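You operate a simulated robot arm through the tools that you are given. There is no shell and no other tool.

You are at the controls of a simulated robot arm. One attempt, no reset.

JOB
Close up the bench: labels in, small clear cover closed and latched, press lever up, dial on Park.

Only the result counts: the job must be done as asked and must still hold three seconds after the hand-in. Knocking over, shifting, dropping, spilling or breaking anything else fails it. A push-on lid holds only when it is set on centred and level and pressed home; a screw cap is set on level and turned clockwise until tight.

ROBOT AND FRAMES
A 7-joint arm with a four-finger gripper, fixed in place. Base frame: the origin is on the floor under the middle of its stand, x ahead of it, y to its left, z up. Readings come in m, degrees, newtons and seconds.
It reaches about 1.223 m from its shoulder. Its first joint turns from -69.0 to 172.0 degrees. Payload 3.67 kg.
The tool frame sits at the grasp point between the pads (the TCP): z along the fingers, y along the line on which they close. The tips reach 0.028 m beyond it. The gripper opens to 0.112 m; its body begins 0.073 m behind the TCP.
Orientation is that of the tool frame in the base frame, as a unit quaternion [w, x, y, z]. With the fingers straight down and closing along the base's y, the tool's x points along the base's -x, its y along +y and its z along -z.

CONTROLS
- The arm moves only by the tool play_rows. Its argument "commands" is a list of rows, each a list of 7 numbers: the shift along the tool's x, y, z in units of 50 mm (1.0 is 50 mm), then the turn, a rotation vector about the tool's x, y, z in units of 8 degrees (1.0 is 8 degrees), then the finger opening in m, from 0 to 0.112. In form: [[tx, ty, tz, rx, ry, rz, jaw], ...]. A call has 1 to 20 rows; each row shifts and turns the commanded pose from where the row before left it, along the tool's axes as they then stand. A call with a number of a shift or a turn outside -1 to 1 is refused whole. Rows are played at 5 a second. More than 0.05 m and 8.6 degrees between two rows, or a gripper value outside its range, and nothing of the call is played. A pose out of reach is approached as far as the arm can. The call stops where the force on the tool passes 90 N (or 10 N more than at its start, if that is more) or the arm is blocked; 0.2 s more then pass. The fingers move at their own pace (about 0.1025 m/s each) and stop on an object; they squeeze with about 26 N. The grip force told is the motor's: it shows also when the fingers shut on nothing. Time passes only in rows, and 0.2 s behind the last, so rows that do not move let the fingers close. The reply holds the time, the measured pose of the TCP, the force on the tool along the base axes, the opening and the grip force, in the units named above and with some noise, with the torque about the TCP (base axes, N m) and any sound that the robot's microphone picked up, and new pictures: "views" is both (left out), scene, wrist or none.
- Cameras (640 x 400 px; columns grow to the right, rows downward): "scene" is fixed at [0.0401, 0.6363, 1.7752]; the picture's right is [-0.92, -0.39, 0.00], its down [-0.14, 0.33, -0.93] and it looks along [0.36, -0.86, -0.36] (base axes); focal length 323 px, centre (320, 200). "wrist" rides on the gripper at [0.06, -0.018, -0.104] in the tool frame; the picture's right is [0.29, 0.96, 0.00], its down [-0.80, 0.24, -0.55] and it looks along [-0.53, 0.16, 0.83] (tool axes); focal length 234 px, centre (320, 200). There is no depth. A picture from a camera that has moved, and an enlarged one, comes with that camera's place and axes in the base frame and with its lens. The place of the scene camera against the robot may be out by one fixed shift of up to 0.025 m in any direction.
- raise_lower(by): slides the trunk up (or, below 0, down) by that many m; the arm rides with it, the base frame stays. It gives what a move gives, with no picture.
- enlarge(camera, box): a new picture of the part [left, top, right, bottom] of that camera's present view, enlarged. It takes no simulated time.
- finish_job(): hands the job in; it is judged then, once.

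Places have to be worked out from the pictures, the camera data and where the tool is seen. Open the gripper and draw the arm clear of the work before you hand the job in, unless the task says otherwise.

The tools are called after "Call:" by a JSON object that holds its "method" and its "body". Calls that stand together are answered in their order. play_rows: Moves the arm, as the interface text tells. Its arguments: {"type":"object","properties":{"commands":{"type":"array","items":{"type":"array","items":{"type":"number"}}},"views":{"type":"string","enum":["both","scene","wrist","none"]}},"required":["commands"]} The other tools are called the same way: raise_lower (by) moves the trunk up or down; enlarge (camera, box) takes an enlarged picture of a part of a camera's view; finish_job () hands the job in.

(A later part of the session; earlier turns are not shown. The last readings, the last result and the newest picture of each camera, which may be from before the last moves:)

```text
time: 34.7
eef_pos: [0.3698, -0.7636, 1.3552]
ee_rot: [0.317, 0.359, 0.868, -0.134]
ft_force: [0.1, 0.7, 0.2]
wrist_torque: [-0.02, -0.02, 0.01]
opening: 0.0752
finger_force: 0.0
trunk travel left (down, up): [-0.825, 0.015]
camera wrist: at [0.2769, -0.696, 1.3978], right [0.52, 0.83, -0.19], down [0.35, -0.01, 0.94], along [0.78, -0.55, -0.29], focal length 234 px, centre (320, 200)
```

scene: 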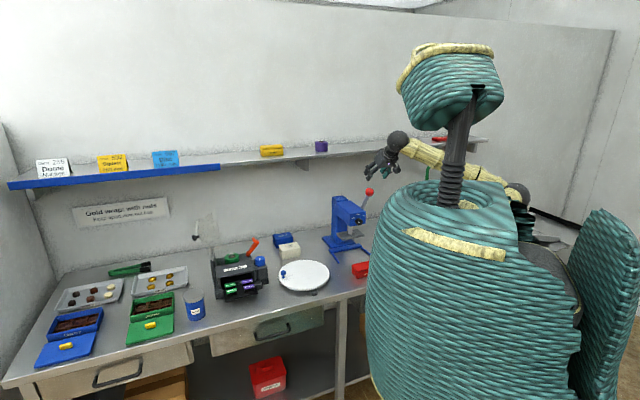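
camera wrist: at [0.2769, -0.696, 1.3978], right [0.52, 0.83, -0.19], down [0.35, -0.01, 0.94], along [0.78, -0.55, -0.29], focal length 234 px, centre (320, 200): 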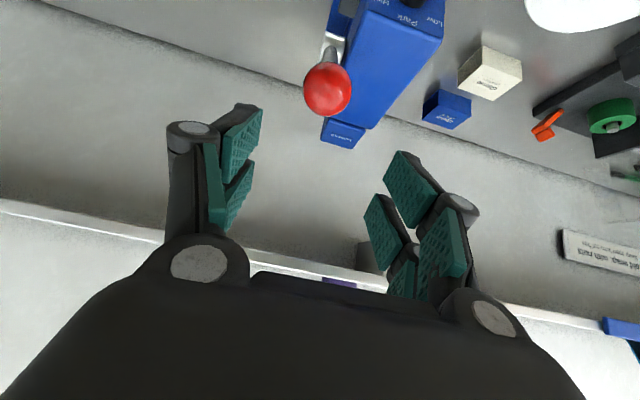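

The lever stays up at about 60 degrees, and the force just before was exactly along its swing direction, so it is at its stop. Next is the dial: I draw back, go down in front of it, then turn the hand level.

Call:
{"method": "play_rows", "body": {"commands": [[0.61, 0, -0.52, 0, 0, 0, 0.075], [0.61, 0, -0.52, 0, 0, 0, 0.075], [0.61, 0, -0.52, 0, 0, 0, 0.075], [0.52, 0.25, 0.61, 0, 0, 0, 0.075], [0.52, 0.25, 0.61, 0, 0, 0, 0.075], [0.52, 0.25, 0.61, 0, 0, 0, 0.075], [0.52, 0.25, 0.61, 0, 0, 0, 0.075], [0.52, 0.25, 0.61, 0, 0, 0, 0.075]]}}

```text
time: 36.5
eef_pos: [0.3382, -0.6653, 1.1542]
ee_rot: [0.316, 0.36, 0.868, -0.132]
ft_force: [0.2, 0.3, -0.5]
wrist_torque: [-0.02, 0.05, -0.02]
opening: 0.0747
finger_force: 0.0
out of reach, approached as far as the arm can: row 5, 6, 7
trunk travel left (down, up): [-0.825, 0.015]
camera wrist: at [0.2454, -0.5982, 1.1986], right [0.52, 0.83, -0.19], down [0.35, -0.01, 0.94], along [0.78, -0.55, -0.3], focal length 234 px, centre (320, 200)
```

scene: 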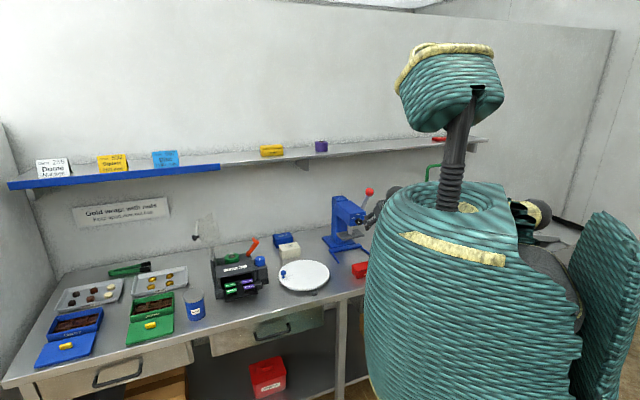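
wrist: 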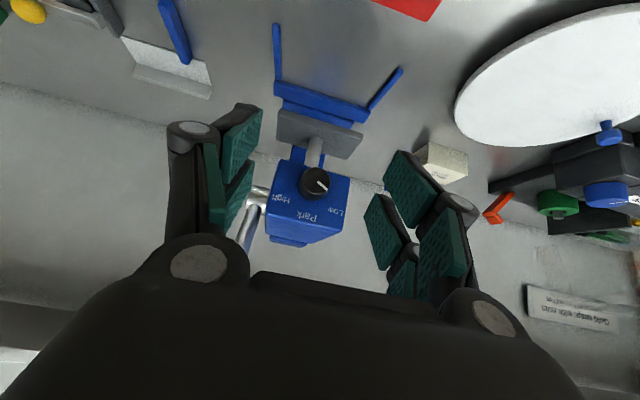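

The hand is right in front of the dial (U=-0.23, W=0.71, z=1.154), though some rows touched a limit. I try turning the hand further towards level, in small steps.

Call:
{"method": "play_rows", "body": {"commands": [[0, 0, 0, 0, -0.8, 0, 0.075], [0, 0, 0, 0, -0.8, 0, 0.075], [0, 0, 0, 0, -0.8, 0, 0.075]]}}

```text
time: 37.3
eef_pos: [0.3503, -0.693, 1.1507]
ee_rot: [0.457, 0.333, 0.803, -0.19]
ft_force: [0.6, 0.1, 0.6]
wrist_torque: [-0.01, 0.01, -0.01]
opening: 0.0749
finger_force: 0.1
out of reach, approached as far as the arm can: row 1, 2, 3
trunk travel left (down, up): [-0.825, 0.015]
camera wrist: at [0.2527, -0.6193, 1.1535], right [0.57, 0.78, -0.25], down [0.12, 0.22, 0.97], along [0.81, -0.58, 0.03], focal length 234 px, centre (320, 200)
```

scene: 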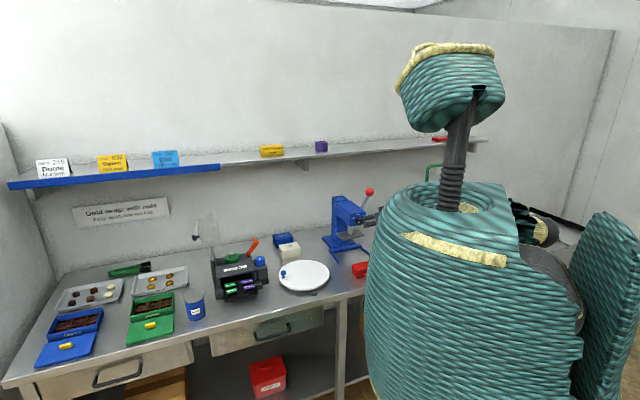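
wrist: 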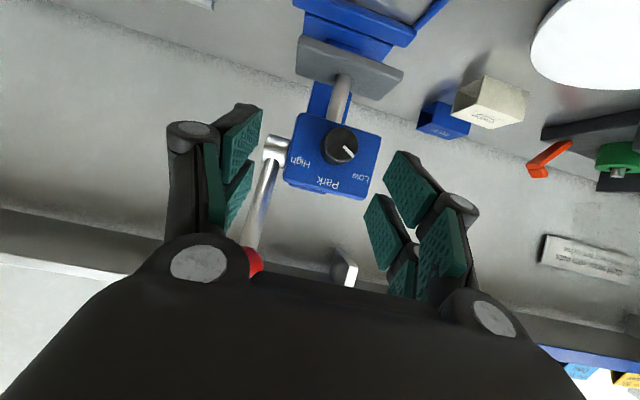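

The hand turned to about 59 degrees, drifting slightly towards the press. The dial's knob comes out at U=-0.219, W≈0.82, z≈1.108; I zoom in on it.

Call:
{"method": "enlarge", "body": {"camera": "wrist", "box": [260, 90, 420, 220]}}

```text
3.08 times, centred on (340, 155) of wrist
camera zoom: at [0.2527, -0.6193, 1.1535], right [0.57, 0.78, -0.25], down [0.12, 0.22, 0.97], along [0.81, -0.58, 0.03], focal length 720 px, centre (258, 338)
```

zoom: 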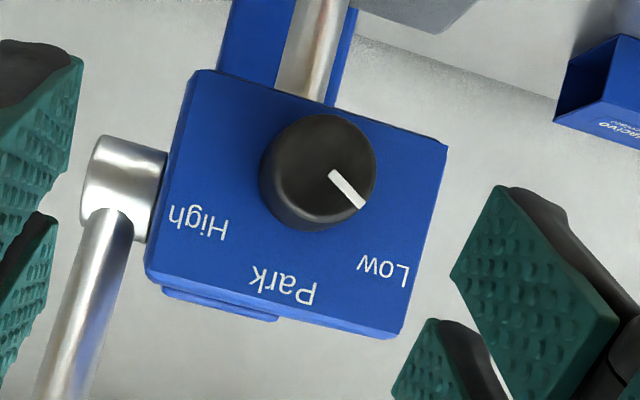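

The press face is square to the bench at W≈0.86; the knob is at U≈-0.218, z≈1.11, and its mark sits about 56 degrees left of Park. I level the hand while moving in front of the knob, still short of touching it.

Call:
{"method": "play_rows", "body": {"commands": [[0.09, 0.12, 0.24, 0, -0.96, 0, 0.075], [0.12, 0.12, 0.226, 0, -0.96, 0, 0.075], [0.152, 0.12, 0.206, 0, -0.96, 0, 0.075], [0.178, 0.12, 0.182, 0, -0.96, 0, 0.075]]}}

```text
time: 38.3
eef_pos: [0.3904, -0.6981, 1.1076]
ee_rot: [0.654, 0.269, 0.653, -0.27]
ft_force: [0.6, -0.3, 0.6]
wrist_torque: [0.01, -0.03, -0.03]
opening: 0.0749
finger_force: 0.0
trunk travel left (down, up): [-0.825, 0.015]
camera wrist: at [0.3051, -0.6366, 1.0501], right [0.68, 0.68, -0.29], down [-0.22, 0.56, 0.8], along [0.7, -0.48, 0.53], focal length 234 px, centre (320, 200)
```

scene: 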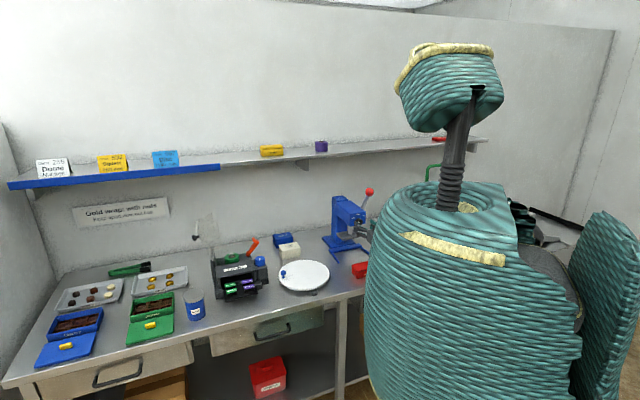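
wrist: 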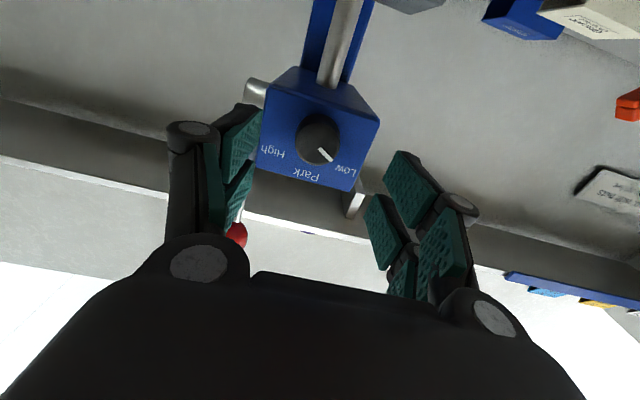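

The hand is now level, pointing squarely at the press, at U=-0.2176, W=0.770, z=1.108. I zoom in to check the alignment with the knob axis.

Call:
{"method": "enlarge", "body": {"camera": "wrist", "box": [240, 70, 400, 200]}}

Call:
{"method": "enlarge", "body": {"camera": "scene", "box": [335, 185, 385, 245]}}

```text
3.08 times, centred on (320, 135) of wrist
camera zoom: at [0.3051, -0.6366, 1.0501], right [0.68, 0.68, -0.29], down [-0.22, 0.56, 0.8], along [0.7, -0.48, 0.53], focal length 720 px, centre (320, 400)
```

zoom: 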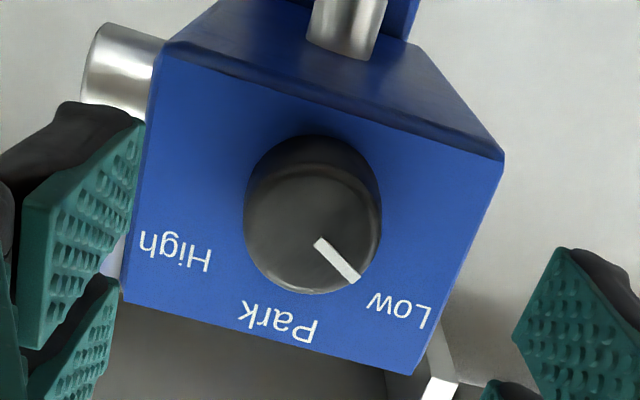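

```text
6.67 times, centred on (360, 215) of scene
camera zoom: at [0.0401, 0.6363, 1.7752], right [-0.92, -0.39, 0.0], down [-0.14, 0.33, -0.93], along [0.36, -0.86, -0.36], focal length 2154 px, centre (53, 100)
```

zoom: 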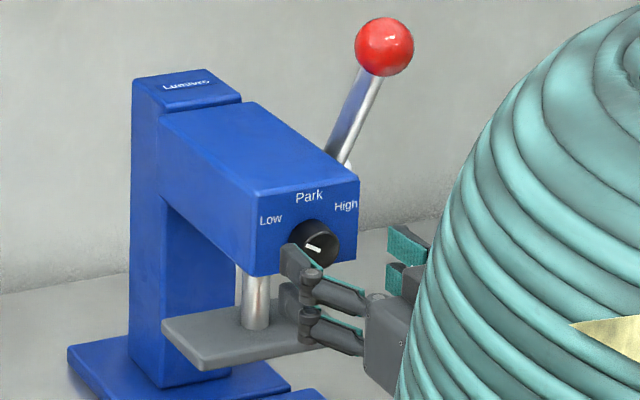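

The knob's axis is at U≈-0.2195, z≈1.106, its face at W≈0.823 and the panel at W≈0.846. I roll the hand 28 degrees counter to the wanted turn, centre it, and check before moving in.

Call:
{"method": "play_rows", "body": {"commands": [[0.032, -0.04, 0, 0, 0, -0.9, 0.065], [0, 0, 0, 0, 0, -0.9, 0.065], [0, 0, 0, 0, 0, -0.9, 0.065], [0, 0, 0, 0, 0, -0.8, 0.065], [0, 0, 0, 0, 0, 0, 0.065]], "views": "both"}}

```text
time: 39.5
eef_pos: [0.3881, -0.6983, 1.1086]
ee_rot: [0.568, 0.104, 0.699, -0.422]
ft_force: [0.2, -0.1, 0.1]
wrist_torque: [-0.01, 0.01, -0.03]
opening: 0.0651
finger_force: 0.1
trunk travel left (down, up): [-0.825, 0.015]
camera wrist: at [0.2848, -0.6557, 1.0656], right [0.5, 0.5, -0.71], down [0.02, 0.81, 0.59], along [0.86, -0.31, 0.39], focal length 234 px, centre (320, 200)
```

scene: 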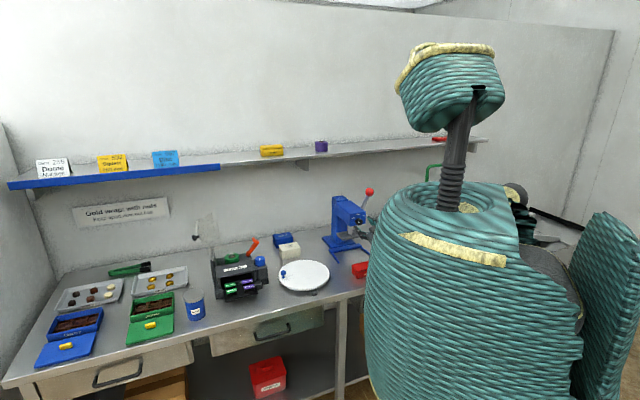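
wrist: 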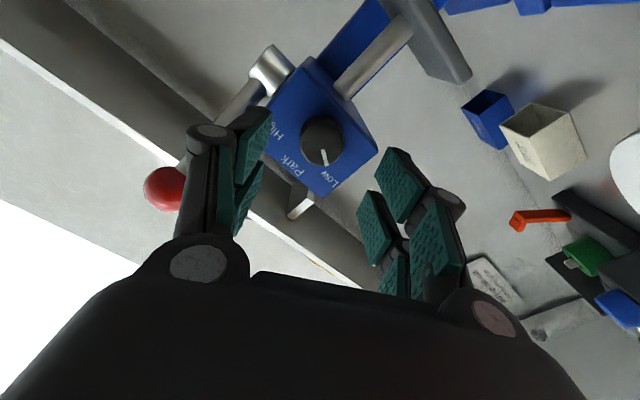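

The roll worked. I check the knob's alignment with the finger axis once more in a zoom.

Call:
{"method": "enlarge", "body": {"camera": "wrist", "box": [240, 70, 400, 200]}}

```text
3.08 times, centred on (320, 135) of wrist
camera zoom: at [0.2848, -0.6557, 1.0656], right [0.5, 0.5, -0.71], down [0.02, 0.81, 0.59], along [0.86, -0.31, 0.39], focal length 720 px, centre (320, 400)
```

zoom: 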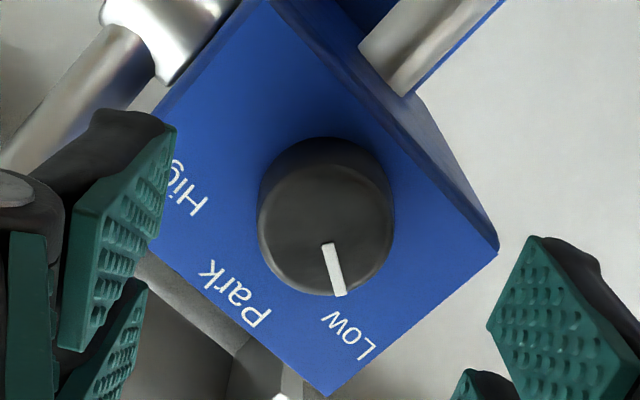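

The knob is about 3 mm off the finger axis; I correct that and move in 0.042 m so the tips end just short of the panel.

Call:
{"method": "play_rows", "body": {"commands": [[0.054, 0, 0.28, 0, 0, 0, 0.065], [0, 0, 0.28, 0, 0, 0, 0.065], [0, 0, 0.28, 0, 0, 0, 0.065], [0, 0, 0, 0, 0, 0, 0.065]], "views": "both"}}

```text
time: 40.5
eef_pos: [0.4177, -0.7287, 1.1054]
ee_rot: [0.568, 0.104, 0.699, -0.422]
ft_force: [-0.1, 0.1, -0.2]
wrist_torque: [0.0, -0.03, 0.01]
opening: 0.065
finger_force: 0.0
trunk travel left (down, up): [-0.825, 0.015]
camera wrist: at [0.3138, -0.686, 1.0634], right [0.5, 0.5, -0.7], down [0.02, 0.81, 0.59], along [0.86, -0.31, 0.39], focal length 234 px, centre (320, 200)
```

scene: 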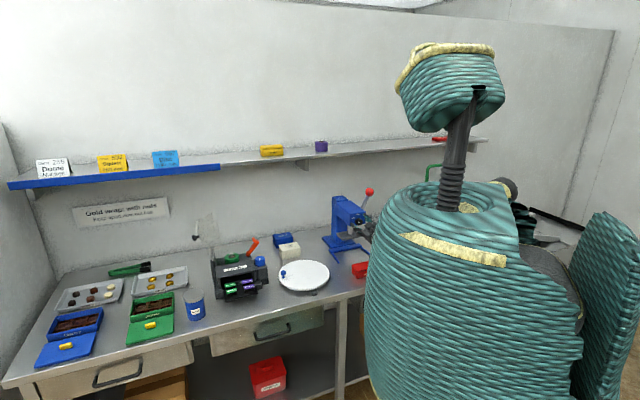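
wrist: 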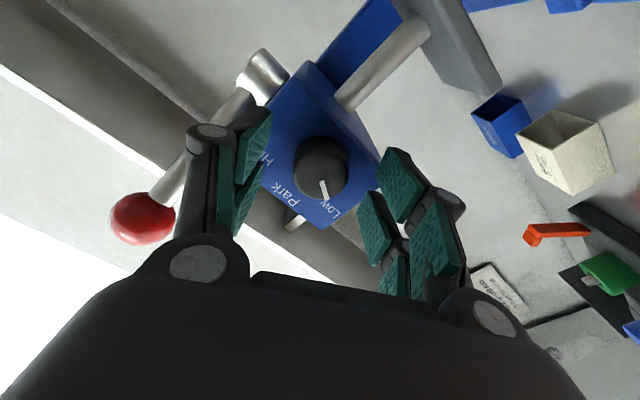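

No contact yet, and the knob sits between the pads. I close on it and check.

Call:
{"method": "play_rows", "body": {"commands": [[0, 0, 0, 0, 0, 0, 0.045], [0, 0, 0, 0, 0, 0, 0.02], [0, 0, 0, 0, 0, 0, 0.02], [0, 0, 0, 0, 0, 0, 0.02]], "views": "both"}}

Call:
{"method": "enlarge", "body": {"camera": "scene", "box": [335, 185, 385, 245]}}

Call:
{"method": "enlarge", "body": {"camera": "wrist", "box": [230, 90, 410, 240]}}

```text
time: 41.5
eef_pos: [0.418, -0.729, 1.1057]
ee_rot: [0.568, 0.104, 0.699, -0.421]
ft_force: [0.5, -2.7, 0.5]
wrist_torque: [-0.08, -0.12, 0.06]
opening: 0.0307
finger_force: 45.2
trunk travel left (down, up): [-0.825, 0.015]
camera wrist: at [0.3142, -0.6862, 1.0631], right [0.5, 0.5, -0.7], down [0.02, 0.81, 0.59], along [0.86, -0.31, 0.39], focal length 234 px, centre (320, 200)
```

scene: 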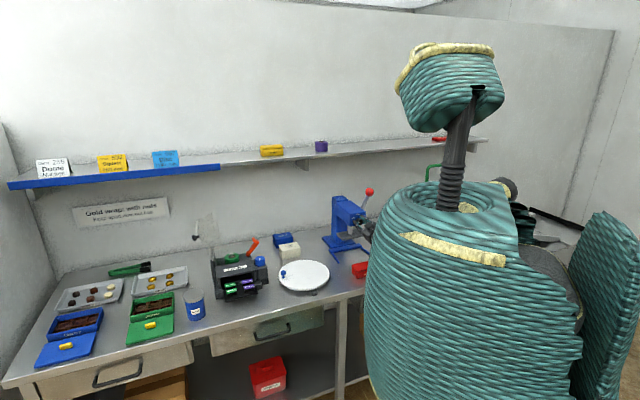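
wrist: 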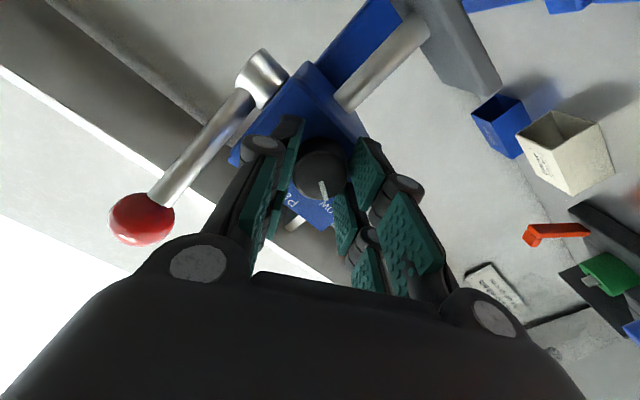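

```text
6.67 times, centred on (360, 215) of scene
camera zoom: at [0.0401, 0.6363, 1.7752], right [-0.92, -0.39, 0.0], down [-0.14, 0.33, -0.93], along [0.36, -0.86, -0.36], focal length 2154 px, centre (53, 100)
```

zoom: 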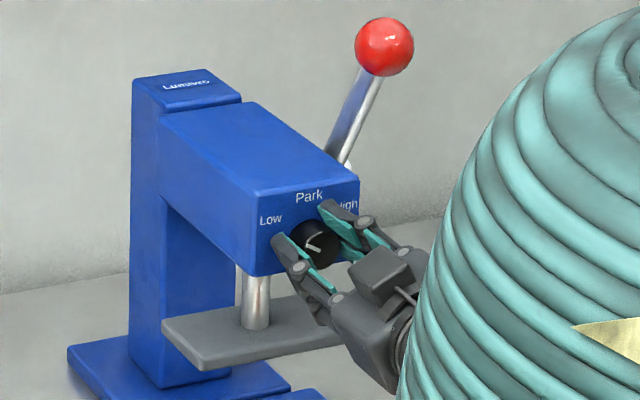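

```text
2.67 times, centred on (320, 165) of wrist
camera zoom: at [0.3142, -0.6862, 1.0631], right [0.5, 0.5, -0.7], down [0.02, 0.81, 0.59], along [0.86, -0.31, 0.39], focal length 624 px, centre (320, 293)
```

zoom: 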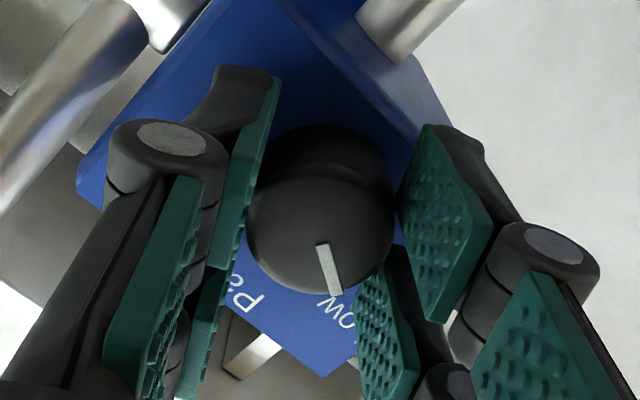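

The knob is held at 0.031 m. I turn it clockwise by 24 degrees first and check that it follows.

Call:
{"method": "play_rows", "body": {"commands": [[0, 0, 0, 0, 0, 0.8, 0.02], [0, 0, 0, 0, 0, 0.8, 0.02], [0, 0, 0, 0, 0, 0.8, 0.02], [0, 0, 0, 0, 0, 0.6, 0.02], [0, 0, 0, 0, 0, 0, 0.02]], "views": "wrist"}}

Call:
{"method": "enlarge", "body": {"camera": "scene", "box": [335, 185, 385, 245]}}

Call:
{"method": "enlarge", "body": {"camera": "wrist", "box": [230, 90, 410, 240]}}

```text
time: 42.7
eef_pos: [0.4179, -0.7281, 1.106]
ee_rot: [0.644, 0.247, 0.662, -0.293]
ft_force: [4.3, -2.4, 2.2]
wrist_torque: [-0.29, -0.29, 0.05]
opening: 0.0303
finger_force: 44.7
trunk travel left (down, up): [-0.825, 0.015]
camera wrist: at [0.3297, -0.6708, 1.049], right [0.66, 0.66, -0.35], down [-0.18, 0.6, 0.78], along [0.73, -0.45, 0.52], focal length 234 px, centre (320, 200)
```

wrist: 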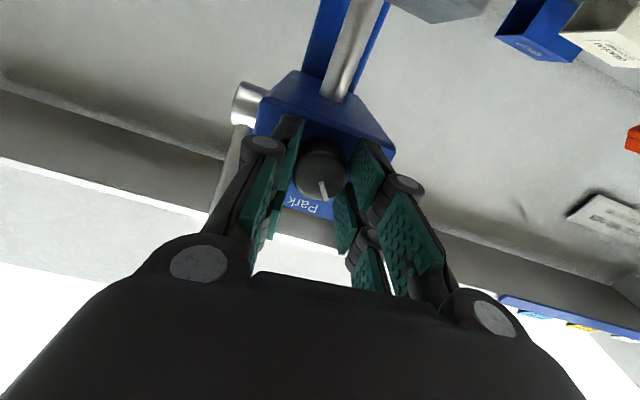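

```text
6.67 times, centred on (360, 215) of scene
camera zoom: at [0.0401, 0.6363, 1.7752], right [-0.92, -0.39, 0.0], down [-0.14, 0.33, -0.93], along [0.36, -0.86, -0.36], focal length 2154 px, centre (53, 100)
```

zoom: 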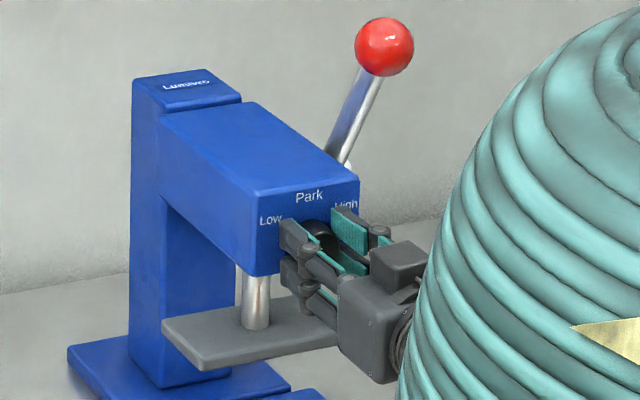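

```text
2.67 times, centred on (320, 165) of wrist
camera zoom: at [0.3297, -0.6708, 1.049], right [0.66, 0.66, -0.35], down [-0.18, 0.6, 0.78], along [0.73, -0.45, 0.52], focal length 624 px, centre (320, 293)
```

zoom: 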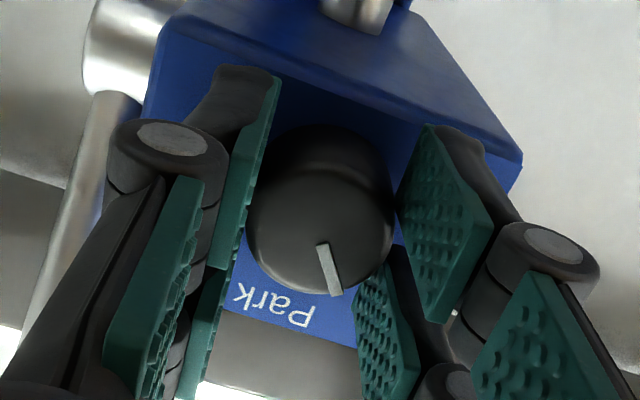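

The knob follows faithfully. By its mark in the hand view, about 34 more degrees brings it straight up to Park, so I turn that much.

Call:
{"method": "play_rows", "body": {"commands": [[0, 0, 0, 0, 0, 0.9, 0.02], [0, 0, 0, 0, 0, 0.9, 0.02], [0, 0, 0, 0, 0, 0.9, 0.02], [0, 0, 0, 0, 0, 0.9, 0.02], [0, 0, 0, 0, 0, 0.7, 0.02], [0, 0, 0, 0, 0, 0, 0.02]], "views": "wrist"}}

Call:
{"method": "enlarge", "body": {"camera": "scene", "box": [335, 185, 385, 245]}}

Call:
{"method": "enlarge", "body": {"camera": "wrist", "box": [230, 90, 410, 240]}}

```text
time: 44.1
eef_pos: [0.4181, -0.73, 1.1061]
ee_rot: [0.702, 0.432, 0.559, -0.09]
ft_force: [10.2, -6.2, 9.8]
wrist_torque: [0.04, 0.05, 0.08]
opening: 0.0306
finger_force: 44.9
trunk travel left (down, up): [-0.825, 0.015]
camera wrist: at [0.3558, -0.6446, 1.0465], right [0.69, 0.69, 0.24], down [-0.53, 0.25, 0.81], along [0.5, -0.68, 0.54], focal length 234 px, centre (320, 200)
```

wrist: 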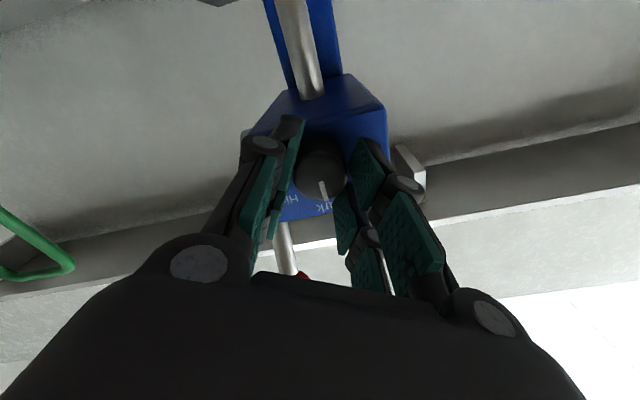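

```text
6.67 times, centred on (360, 215) of scene
camera zoom: at [0.0401, 0.6363, 1.7752], right [-0.92, -0.39, 0.0], down [-0.14, 0.33, -0.93], along [0.36, -0.86, -0.36], focal length 2154 px, centre (53, 100)
```

zoom: 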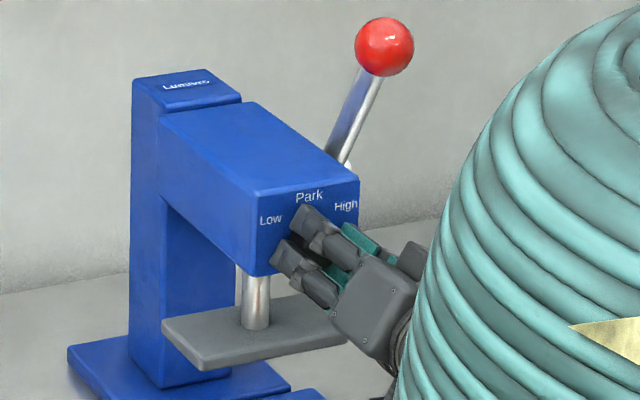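

```text
2.67 times, centred on (320, 165) of wrist
camera zoom: at [0.3558, -0.6446, 1.0465], right [0.69, 0.69, 0.24], down [-0.53, 0.25, 0.81], along [0.5, -0.68, 0.54], focal length 624 px, centre (320, 293)
```

zoom: 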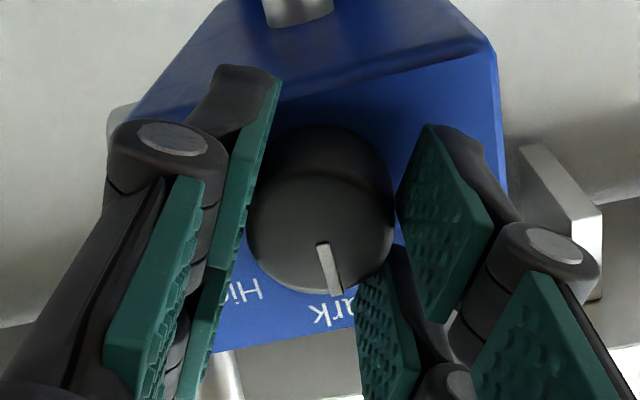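

The mark now points straight up at Park. I open the fingers and back away from the dial, then verify.

Call:
{"method": "play_rows", "body": {"commands": [[0, 0, 0, 0, 0, 0, 0.06], [0, 0, 0, 0, 0, 0, 0.065], [0, 0, -0.5, 0, 0, 0, 0.065], [0, 0, -0.8, 0, 0, 0, 0.065], [0, 0, 0, 0, 0, 0, 0.065]], "views": "both"}}

Call:
{"method": "enlarge", "body": {"camera": "scene", "box": [335, 185, 385, 245]}}

Call:
{"method": "enlarge", "body": {"camera": "wrist", "box": [230, 70, 410, 220]}}

```text
time: 45.3
eef_pos: [0.3728, -0.6818, 1.1063]
ee_rot: [0.701, 0.432, 0.56, -0.092]
ft_force: [-0.3, -0.4, 0.1]
wrist_torque: [-0.01, -0.03, -0.07]
opening: 0.0651
finger_force: 0.0
trunk travel left (down, up): [-0.825, 0.015]
camera wrist: at [0.3103, -0.5968, 1.0471], right [0.69, 0.69, 0.24], down [-0.53, 0.25, 0.81], along [0.5, -0.68, 0.54], focal length 234 px, centre (320, 200)
```

scene: 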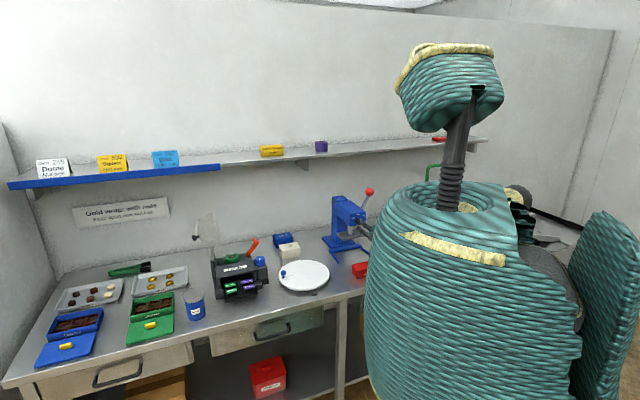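
wrist: 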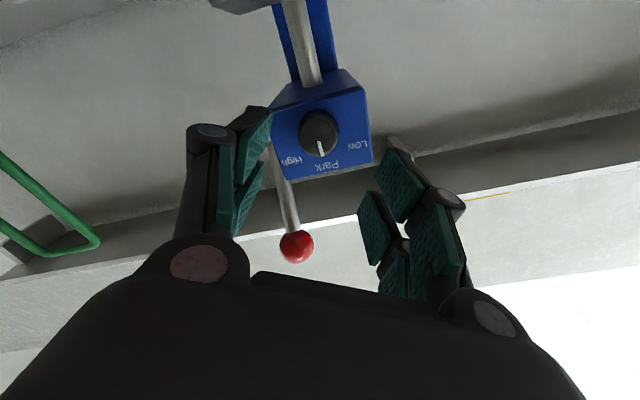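

```text
6.67 times, centred on (360, 215) of scene
camera zoom: at [0.0401, 0.6363, 1.7752], right [-0.92, -0.39, 0.0], down [-0.14, 0.33, -0.93], along [0.36, -0.86, -0.36], focal length 2154 px, centre (53, 100)
```

zoom: 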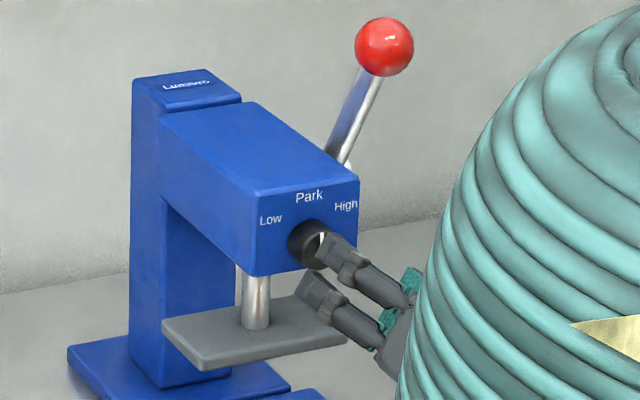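

```text
2.67 times, centred on (320, 145) of wrist
camera zoom: at [0.3103, -0.5968, 1.0471], right [0.69, 0.69, 0.24], down [-0.53, 0.25, 0.81], along [0.5, -0.68, 0.54], focal length 624 px, centre (320, 347)
```

zoom: 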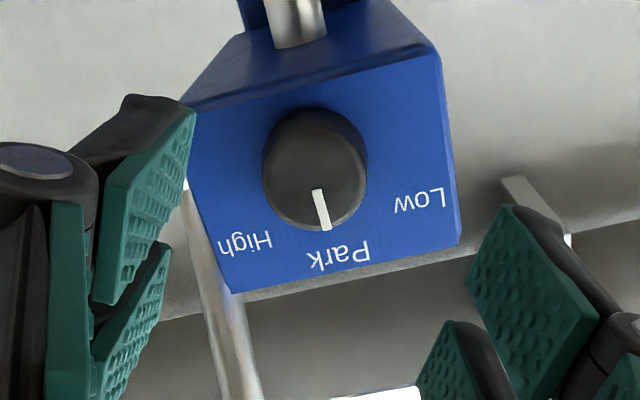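

The dial is on Park (mark straight up within a couple of degrees) and the lever stays up. Now I unroll the hand, raise it and tilt it back towards vertical while leaving the press.

Call:
{"method": "play_rows", "body": {"commands": [[0, 0, -0.3, 0, 0, -0.95, 0.08], [0, 0, 0, 0, 0, -0.95, 0.08], [0, 0, 0, 0, 0, -0.95, 0.08], [0, 0, 0, 0, 0, -0.95, 0.08], [-0.4, 0.3, 0, 0, 1, 0, 0.08], [-0.4, 0.5, 0, 0, 1, 0, 0.08], [-0.3, 0.6, -0.2, 0, 1, 0, 0.08], [-0.2, 0.7, -0.3, 0, 1, 0, 0.08], [-0.2, 0.7, -0.3, 0, 1, 0, 0.08], [0, 0.7, -0.4, 0, 1, 0, 0.08]], "views": "both"}}

```text
time: 47.5
eef_pos: [0.4879, -0.5605, 1.1876]
ee_rot: [0.329, 0.357, 0.863, -0.138]
ft_force: [1.1, -0.8, -1.3]
wrist_torque: [-0.04, 0.0, 0.0]
opening: 0.0802
finger_force: 0.0
out of reach, approached as far as the arm can: row 6, 7, 8
trunk travel left (down, up): [-0.825, 0.015]
camera wrist: at [0.3957, -0.4923, 1.2267], right [0.53, 0.83, -0.2], down [0.33, 0.01, 0.94], along [0.78, -0.56, -0.27], focal length 234 px, centre (320, 200)
```

scene: 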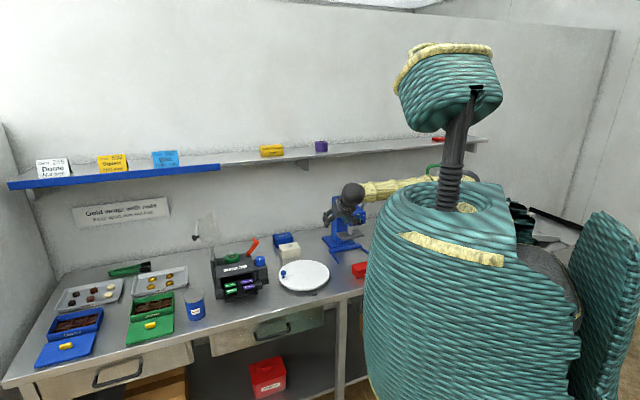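
wrist: 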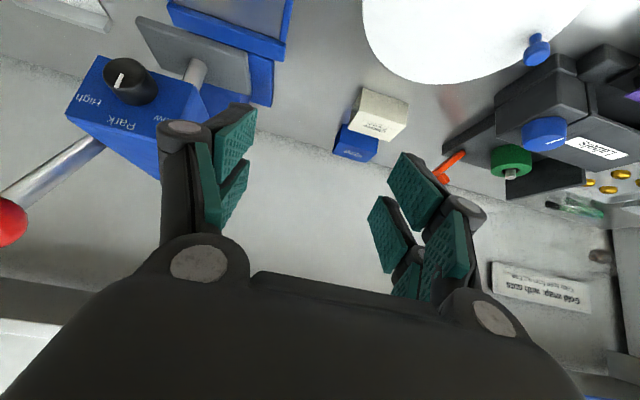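

The press shows Park with the lever up. I now travel along the bench to the label box, rising and drawing back.

Call:
{"method": "play_rows", "body": {"commands": [[0.08, 0.85, -0.43, 0, 0, 0, 0.08], [0.08, 0.85, -0.43, 0, 0, 0, 0.08], [0.08, 0.85, -0.43, 0, 0, 0, 0.08], [0.08, 0.85, -0.43, 0, 0, 0, 0.08], [0.08, 0.85, -0.43, 0, 0, 0, 0.08], [0.08, 0.85, -0.43, 0, 0, 0, 0.08], [0.08, 0.85, -0.43, 0, 0, 0, 0.08], [0.08, 0.85, -0.43, 0, 0, 0, 0.08]], "views": "both"}}

```text
time: 49.3
eef_pos: [0.6328, -0.2164, 1.2906]
ee_rot: [0.332, 0.357, 0.862, -0.14]
ft_force: [0.1, 0.9, -0.2]
wrist_torque: [-0.06, 0.04, -0.02]
opening: 0.0797
finger_force: 0.0
out of reach, approached as far as the arm can: row 2
trunk travel left (down, up): [-0.825, 0.015]
camera wrist: at [0.5403, -0.1483, 1.3301], right [0.53, 0.83, -0.2], down [0.33, 0.02, 0.94], along [0.78, -0.56, -0.26], focal length 234 px, centre (320, 200)
```

scene: 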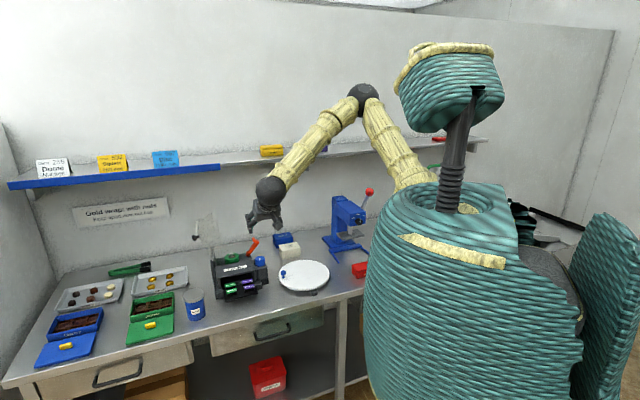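
wrist: 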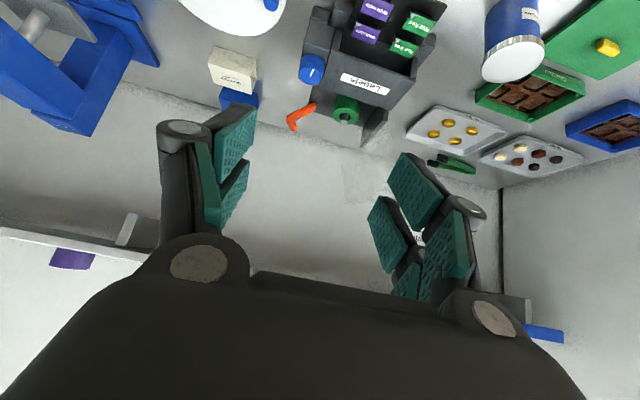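

I'm in front of the label box now. I zoom in on it from this angle.

Call:
{"method": "enlarge", "body": {"camera": "wrist", "box": [270, 0, 450, 140]}}

Call:
{"method": "enlarge", "body": {"camera": "wrist", "box": [300, 60, 420, 230]}}

```text
2.86 times, centred on (360, 70) of wrist
camera zoom: at [0.5403, -0.1483, 1.3301], right [0.53, 0.83, -0.2], down [0.33, 0.02, 0.94], along [0.78, -0.56, -0.26], focal length 669 px, centre (206, 571)
```

zoom: 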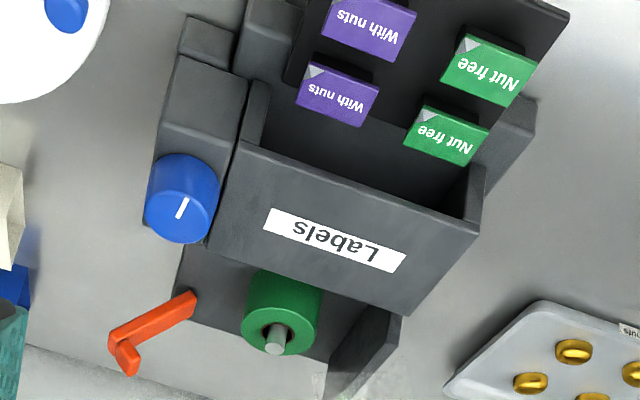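

```text
2.35 times, centred on (360, 145) of wrist
camera zoom: at [0.5403, -0.1483, 1.3301], right [0.53, 0.83, -0.2], down [0.33, 0.02, 0.94], along [0.78, -0.56, -0.26], focal length 551 px, centre (226, 329)
```

zoom: 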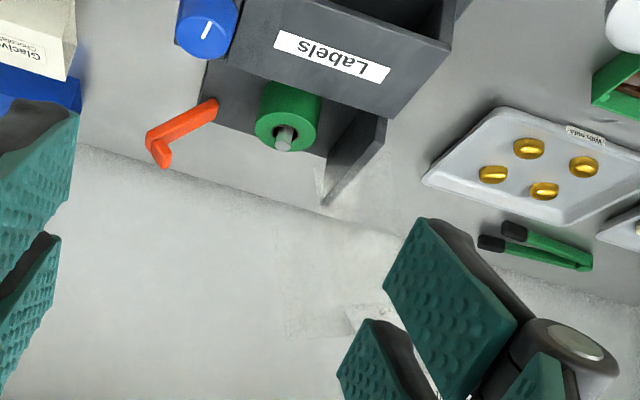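

I need the tray's front edge precisely, so I zoom the scene camera on it.

Call:
{"method": "enlarge", "body": {"camera": "scene", "box": [205, 245, 285, 305]}}

Call:
{"method": "enlarge", "body": {"camera": "scene", "box": [180, 200, 270, 260]}}

```text
6.67 times, centred on (245, 275) of scene
camera zoom: at [0.0401, 0.6363, 1.7752], right [-0.92, -0.39, 0.0], down [-0.14, 0.33, -0.93], along [0.36, -0.86, -0.36], focal length 2154 px, centre (820, -300)
```

zoom: 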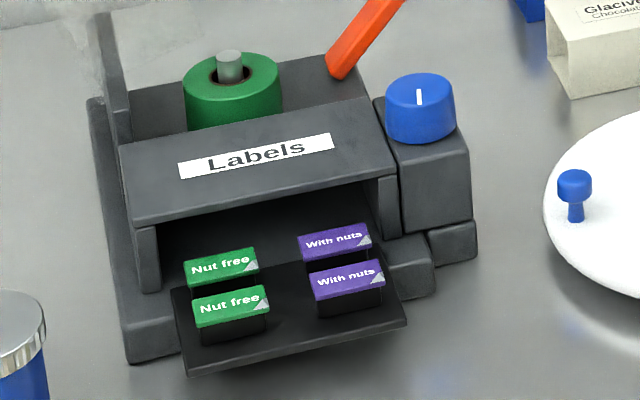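

```text
6.67 times, centred on (225, 230) of scene
camera zoom: at [0.0401, 0.6363, 1.7752], right [-0.92, -0.39, 0.0], down [-0.14, 0.33, -0.93], along [0.36, -0.86, -0.36], focal length 2154 px, centre (953, 0)
```

zoom: 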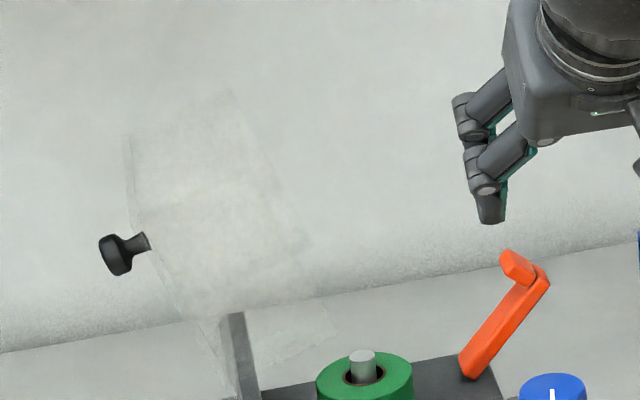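

The tray is a thin plate sticking out in front of the box, with its front edge at about W=0.70 and centre at U≈0.365. I stand the hand upright in front of it with the fingers closing, for a nearer look from above.

Call:
{"method": "play_rows", "body": {"commands": [[0, 0.3, 0, 0, 1, 0, 0.04], [0, 0.3, 0, 0, 1, 0, 0.02], [0, 0.3, 0.3, 0, 1, 0, 0.0], [0, 0.3, 0.3, 0, 1, 0, 0.0], [0, 0.2, 0.3, 0, 1, 0, 0.0], [0, 0, 0.6, 0, 0.28, 0, 0.0], [0, 0, 0.6, 0, 0, 0, 0.0]], "views": "both"}}

```text
time: 50.9
eef_pos: [0.6928, -0.1825, 1.1908]
ee_rot: [-0.001, 0.382, 0.924, 0.0]
ft_force: [0.3, 0.3, 0.1]
wrist_torque: [0.02, 0.03, 0.0]
opening: 0.0
finger_force: 25.6
trunk travel left (down, up): [-0.825, 0.015]
camera wrist: at [0.6395, -0.1529, 1.2955], right [0.47, 0.88, 0.0], down [0.74, -0.4, 0.55], along [0.48, -0.26, -0.83], focal length 234 px, centre (320, 200)
```

scene: 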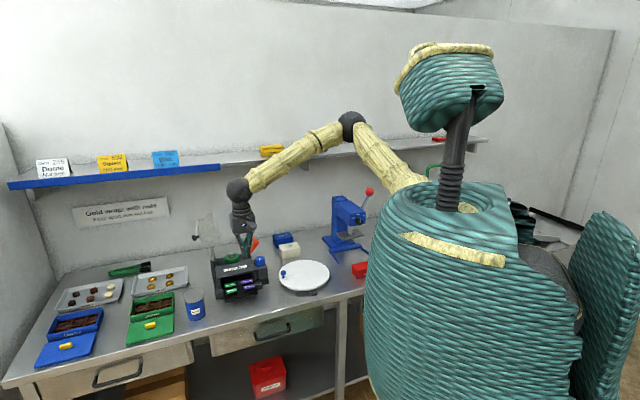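
wrist: 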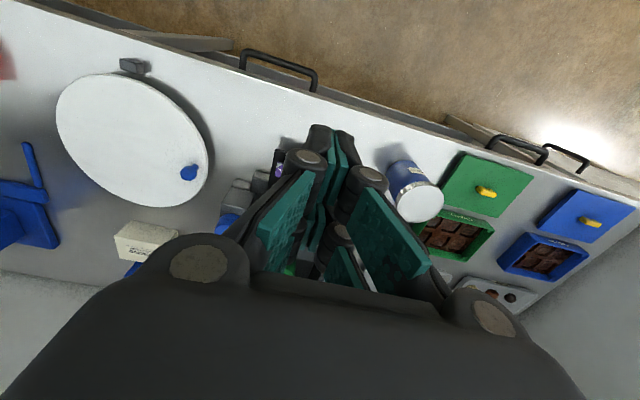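

The closed fingers hide the tray, so I open them to see it.

Call:
{"method": "play_rows", "body": {"commands": [[0.3, 0, 0, 0, 0, 0, 0.112], [0.3, 0, 0, 0, 0, 0, 0.112], [0.3, 0, 0, 0, 0, 0, 0.112]], "views": "wrist"}}

Call:
{"method": "enlarge", "body": {"camera": "wrist", "box": [215, 60, 425, 280]}}

```text
time: 51.7
eef_pos: [0.6606, -0.1507, 1.1912]
ee_rot: [-0.003, 0.383, 0.924, 0.0]
ft_force: [-0.2, 0.9, 0.4]
wrist_torque: [0.0, -0.04, 0.01]
opening: 0.1118
finger_force: 0.1
trunk travel left (down, up): [-0.825, 0.015]
camera wrist: at [0.607, -0.1221, 1.2964], right [0.47, 0.88, 0.0], down [0.73, -0.4, 0.55], along [0.48, -0.26, -0.83], focal length 234 px, centre (320, 200)
```

wrist: 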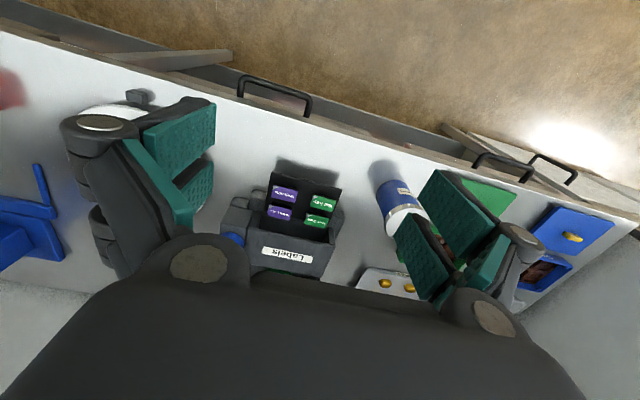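

```text
1.82 times, centred on (320, 170) of wrist
camera zoom: at [0.607, -0.1221, 1.2964], right [0.47, 0.88, 0.0], down [0.73, -0.4, 0.55], along [0.48, -0.26, -0.83], focal length 426 px, centre (320, 254)
```

zoom: 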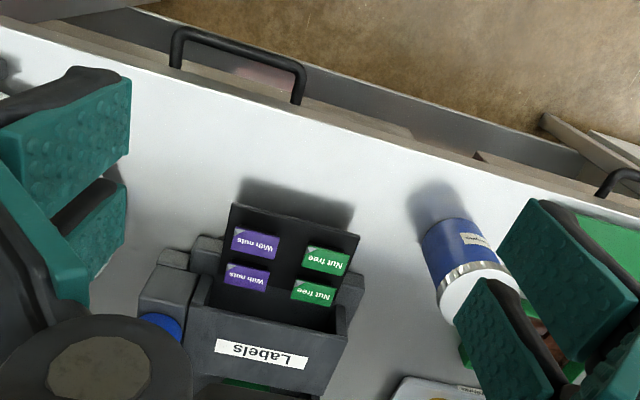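

The tray's front edge is at W≈0.723, z≈0.92, spanning U 0.316–0.449 (centre 0.383). I centre the hand on it with the fingers half open and come down in front of it.

Call:
{"method": "play_rows", "body": {"commands": [[-0.3, 0.22, 0.8, 0, 0, 0, 0.06], [-0.3, 0.22, 0.8, 0, 0, 0, 0.06], [-0.3, 0, 0.8, 0, 0, 0, 0.06], [-0.2, 0, 0.8, 0, 0, 0, 0.06], [-0.2, 0, 0.8, 0, 0, 0, 0.06], [0, 0, 0.2, 0, 0, 0, 0.06]], "views": "both"}}

Call:
{"method": "enlarge", "body": {"camera": "scene", "box": [205, 235, 285, 305]}}

```text
time: 53.1
eef_pos: [0.7219, -0.1807, 0.9815]
ee_rot: [-0.002, 0.383, 0.924, 0.001]
ft_force: [0.9, -0.9, -0.7]
wrist_torque: [0.02, -0.02, 0.02]
opening: 0.0603
finger_force: 0.1
trunk travel left (down, up): [-0.825, 0.015]
camera wrist: at [0.6681, -0.1518, 1.0882], right [0.47, 0.88, 0.0], down [0.73, -0.4, 0.55], along [0.48, -0.26, -0.83], focal length 234 px, centre (320, 200)
```

scene: 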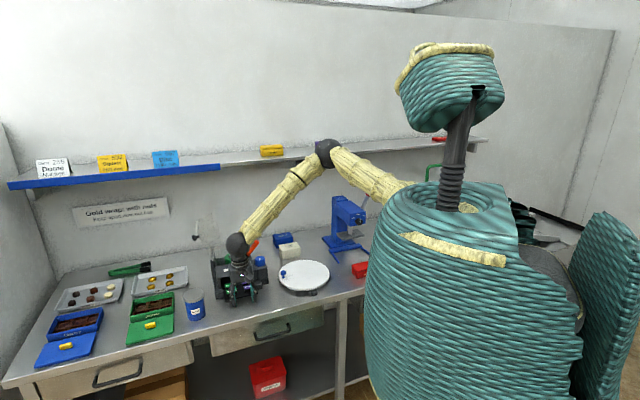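
wrist: 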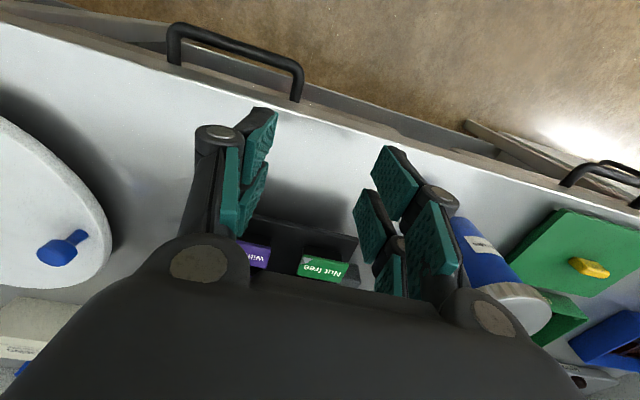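

```text
5.71 times, centred on (245, 270) of scene
camera zoom: at [0.0401, 0.6363, 1.7752], right [-0.92, -0.39, 0.0], down [-0.14, 0.33, -0.93], along [0.36, -0.86, -0.36], focal length 1846 px, centre (749, -200)
```

zoom: 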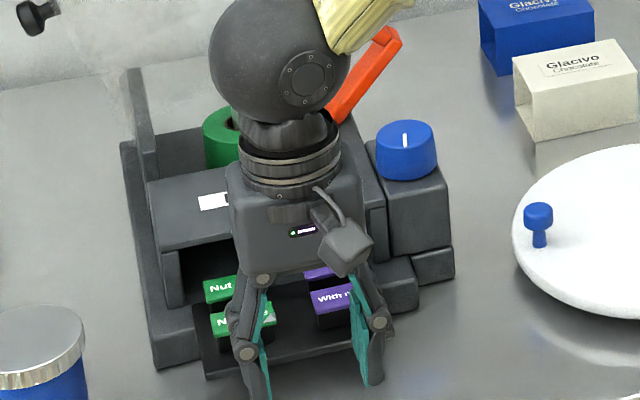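

The view agrees: the tray edge is at W≈0.72 and the fingers are in front of it, with the jar about 5 cm clear on the right. I lower in small steps, feeling for the bench top.

Call:
{"method": "play_rows", "body": {"commands": [[0, 0, 0.3, 0, 0, 0, 0.06], [0, 0, 0.3, 0, 0, 0, 0.06]], "views": "none"}}

Call:
{"method": "play_rows", "body": {"commands": [[0, 0, 0.1, 0, 0, 0, 0.06]], "views": "none"}}

Call:
{"method": "play_rows", "body": {"commands": [[0, 0, 0.1, 0, 0, 0, 0.06]], "views": "wrist"}}

```text
time: 53.7
eef_pos: [0.7212, -0.1817, 0.9522]
ee_rot: [-0.002, 0.383, 0.924, 0.0]
ft_force: [0.1, 1.2, -0.5]
wrist_torque: [0.0, 0.02, 0.0]
opening: 0.06
finger_force: 0.0
trunk travel left (down, up): [-0.825, 0.015]
```

```text
time: 54.1
eef_pos: [0.7221, -0.1824, 0.9466]
ee_rot: [-0.002, 0.382, 0.924, 0.0]
ft_force: [-0.1, 0.5, 0.0]
wrist_torque: [0.0, 0.0, 0.01]
opening: 0.0604
finger_force: 0.1
trunk travel left (down, up): [-0.825, 0.015]
```

```text
time: 54.5
eef_pos: [0.7234, -0.182, 0.9414]
ee_rot: [-0.001, 0.383, 0.924, -0.001]
ft_force: [-0.2, -0.1, 0.2]
wrist_torque: [0.02, 0.0, 0.0]
opening: 0.06
finger_force: 0.1
trunk travel left (down, up): [-0.825, 0.015]
camera wrist: at [0.669, -0.152, 1.0474], right [0.47, 0.88, 0.0], down [0.73, -0.4, 0.55], along [0.48, -0.26, -0.83], focal length 234 px, centre (320, 200)
```

wrist: 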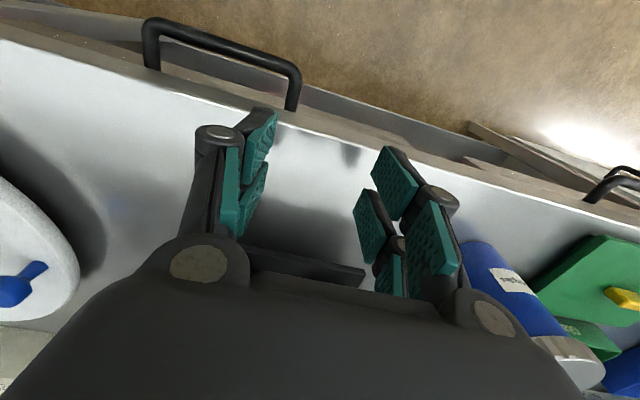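

No contact yet with tips at z=0.913, and the tray edge is level with them. I go down another 10–12 mm so the fingers fully overlap the tray edge.

Call:
{"method": "play_rows", "body": {"commands": [[0, 0, 0.12, 0, 0, 0, 0.06]], "views": "none"}}

Call:
{"method": "play_rows", "body": {"commands": [[0, 0, 0.12, 0, 0, 0, 0.06]], "views": "both"}}

Call:
{"method": "enlarge", "body": {"camera": "scene", "box": [205, 250, 285, 310]}}

```text
time: 54.9
eef_pos: [0.7233, -0.1821, 0.9354]
ee_rot: [-0.002, 0.383, 0.924, -0.001]
ft_force: [-0.1, -0.2, 0.5]
wrist_torque: [0.0, 0.02, 0.02]
opening: 0.0598
finger_force: 0.1
trunk travel left (down, up): [-0.825, 0.015]
```

```text
time: 55.3
eef_pos: [0.7216, -0.1831, 0.9293]
ee_rot: [-0.002, 0.383, 0.924, 0.0]
ft_force: [-0.1, 0.3, 0.0]
wrist_torque: [-0.03, 0.0, -0.02]
opening: 0.06
finger_force: 0.0
trunk travel left (down, up): [-0.825, 0.015]
camera wrist: at [0.6678, -0.1522, 1.0355], right [0.47, 0.88, 0.0], down [0.74, -0.4, 0.55], along [0.48, -0.26, -0.83], focal length 234 px, centre (320, 200)
```

scene: 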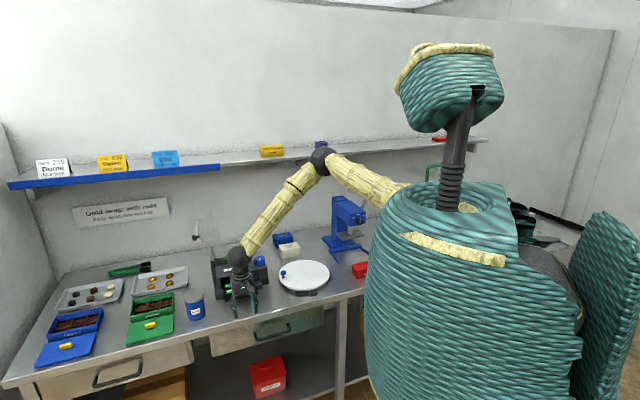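
wrist: 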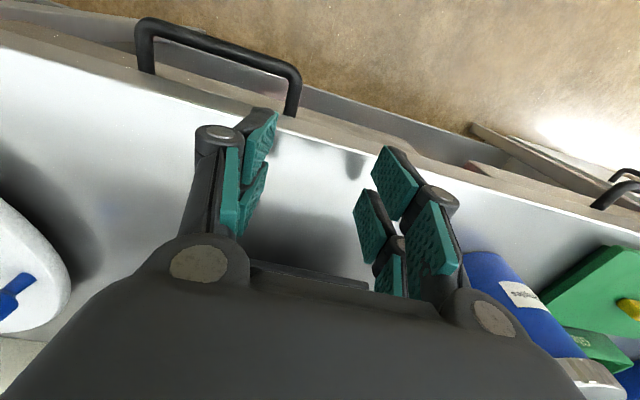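

```text
6.67 times, centred on (245, 280) of scene
camera zoom: at [0.0401, 0.6363, 1.7752], right [-0.92, -0.39, 0.0], down [-0.14, 0.33, -0.93], along [0.36, -0.86, -0.36], focal length 2154 px, centre (820, -333)
```

zoom: 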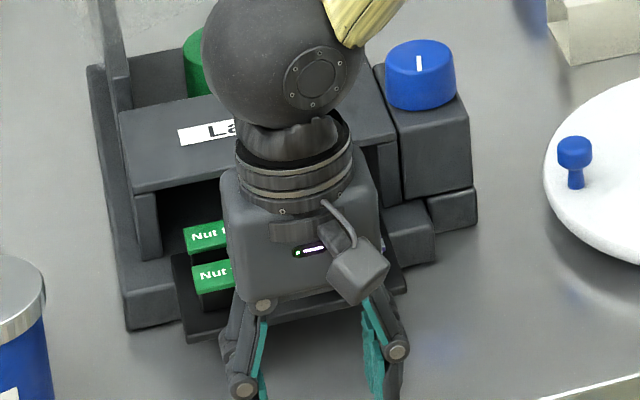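

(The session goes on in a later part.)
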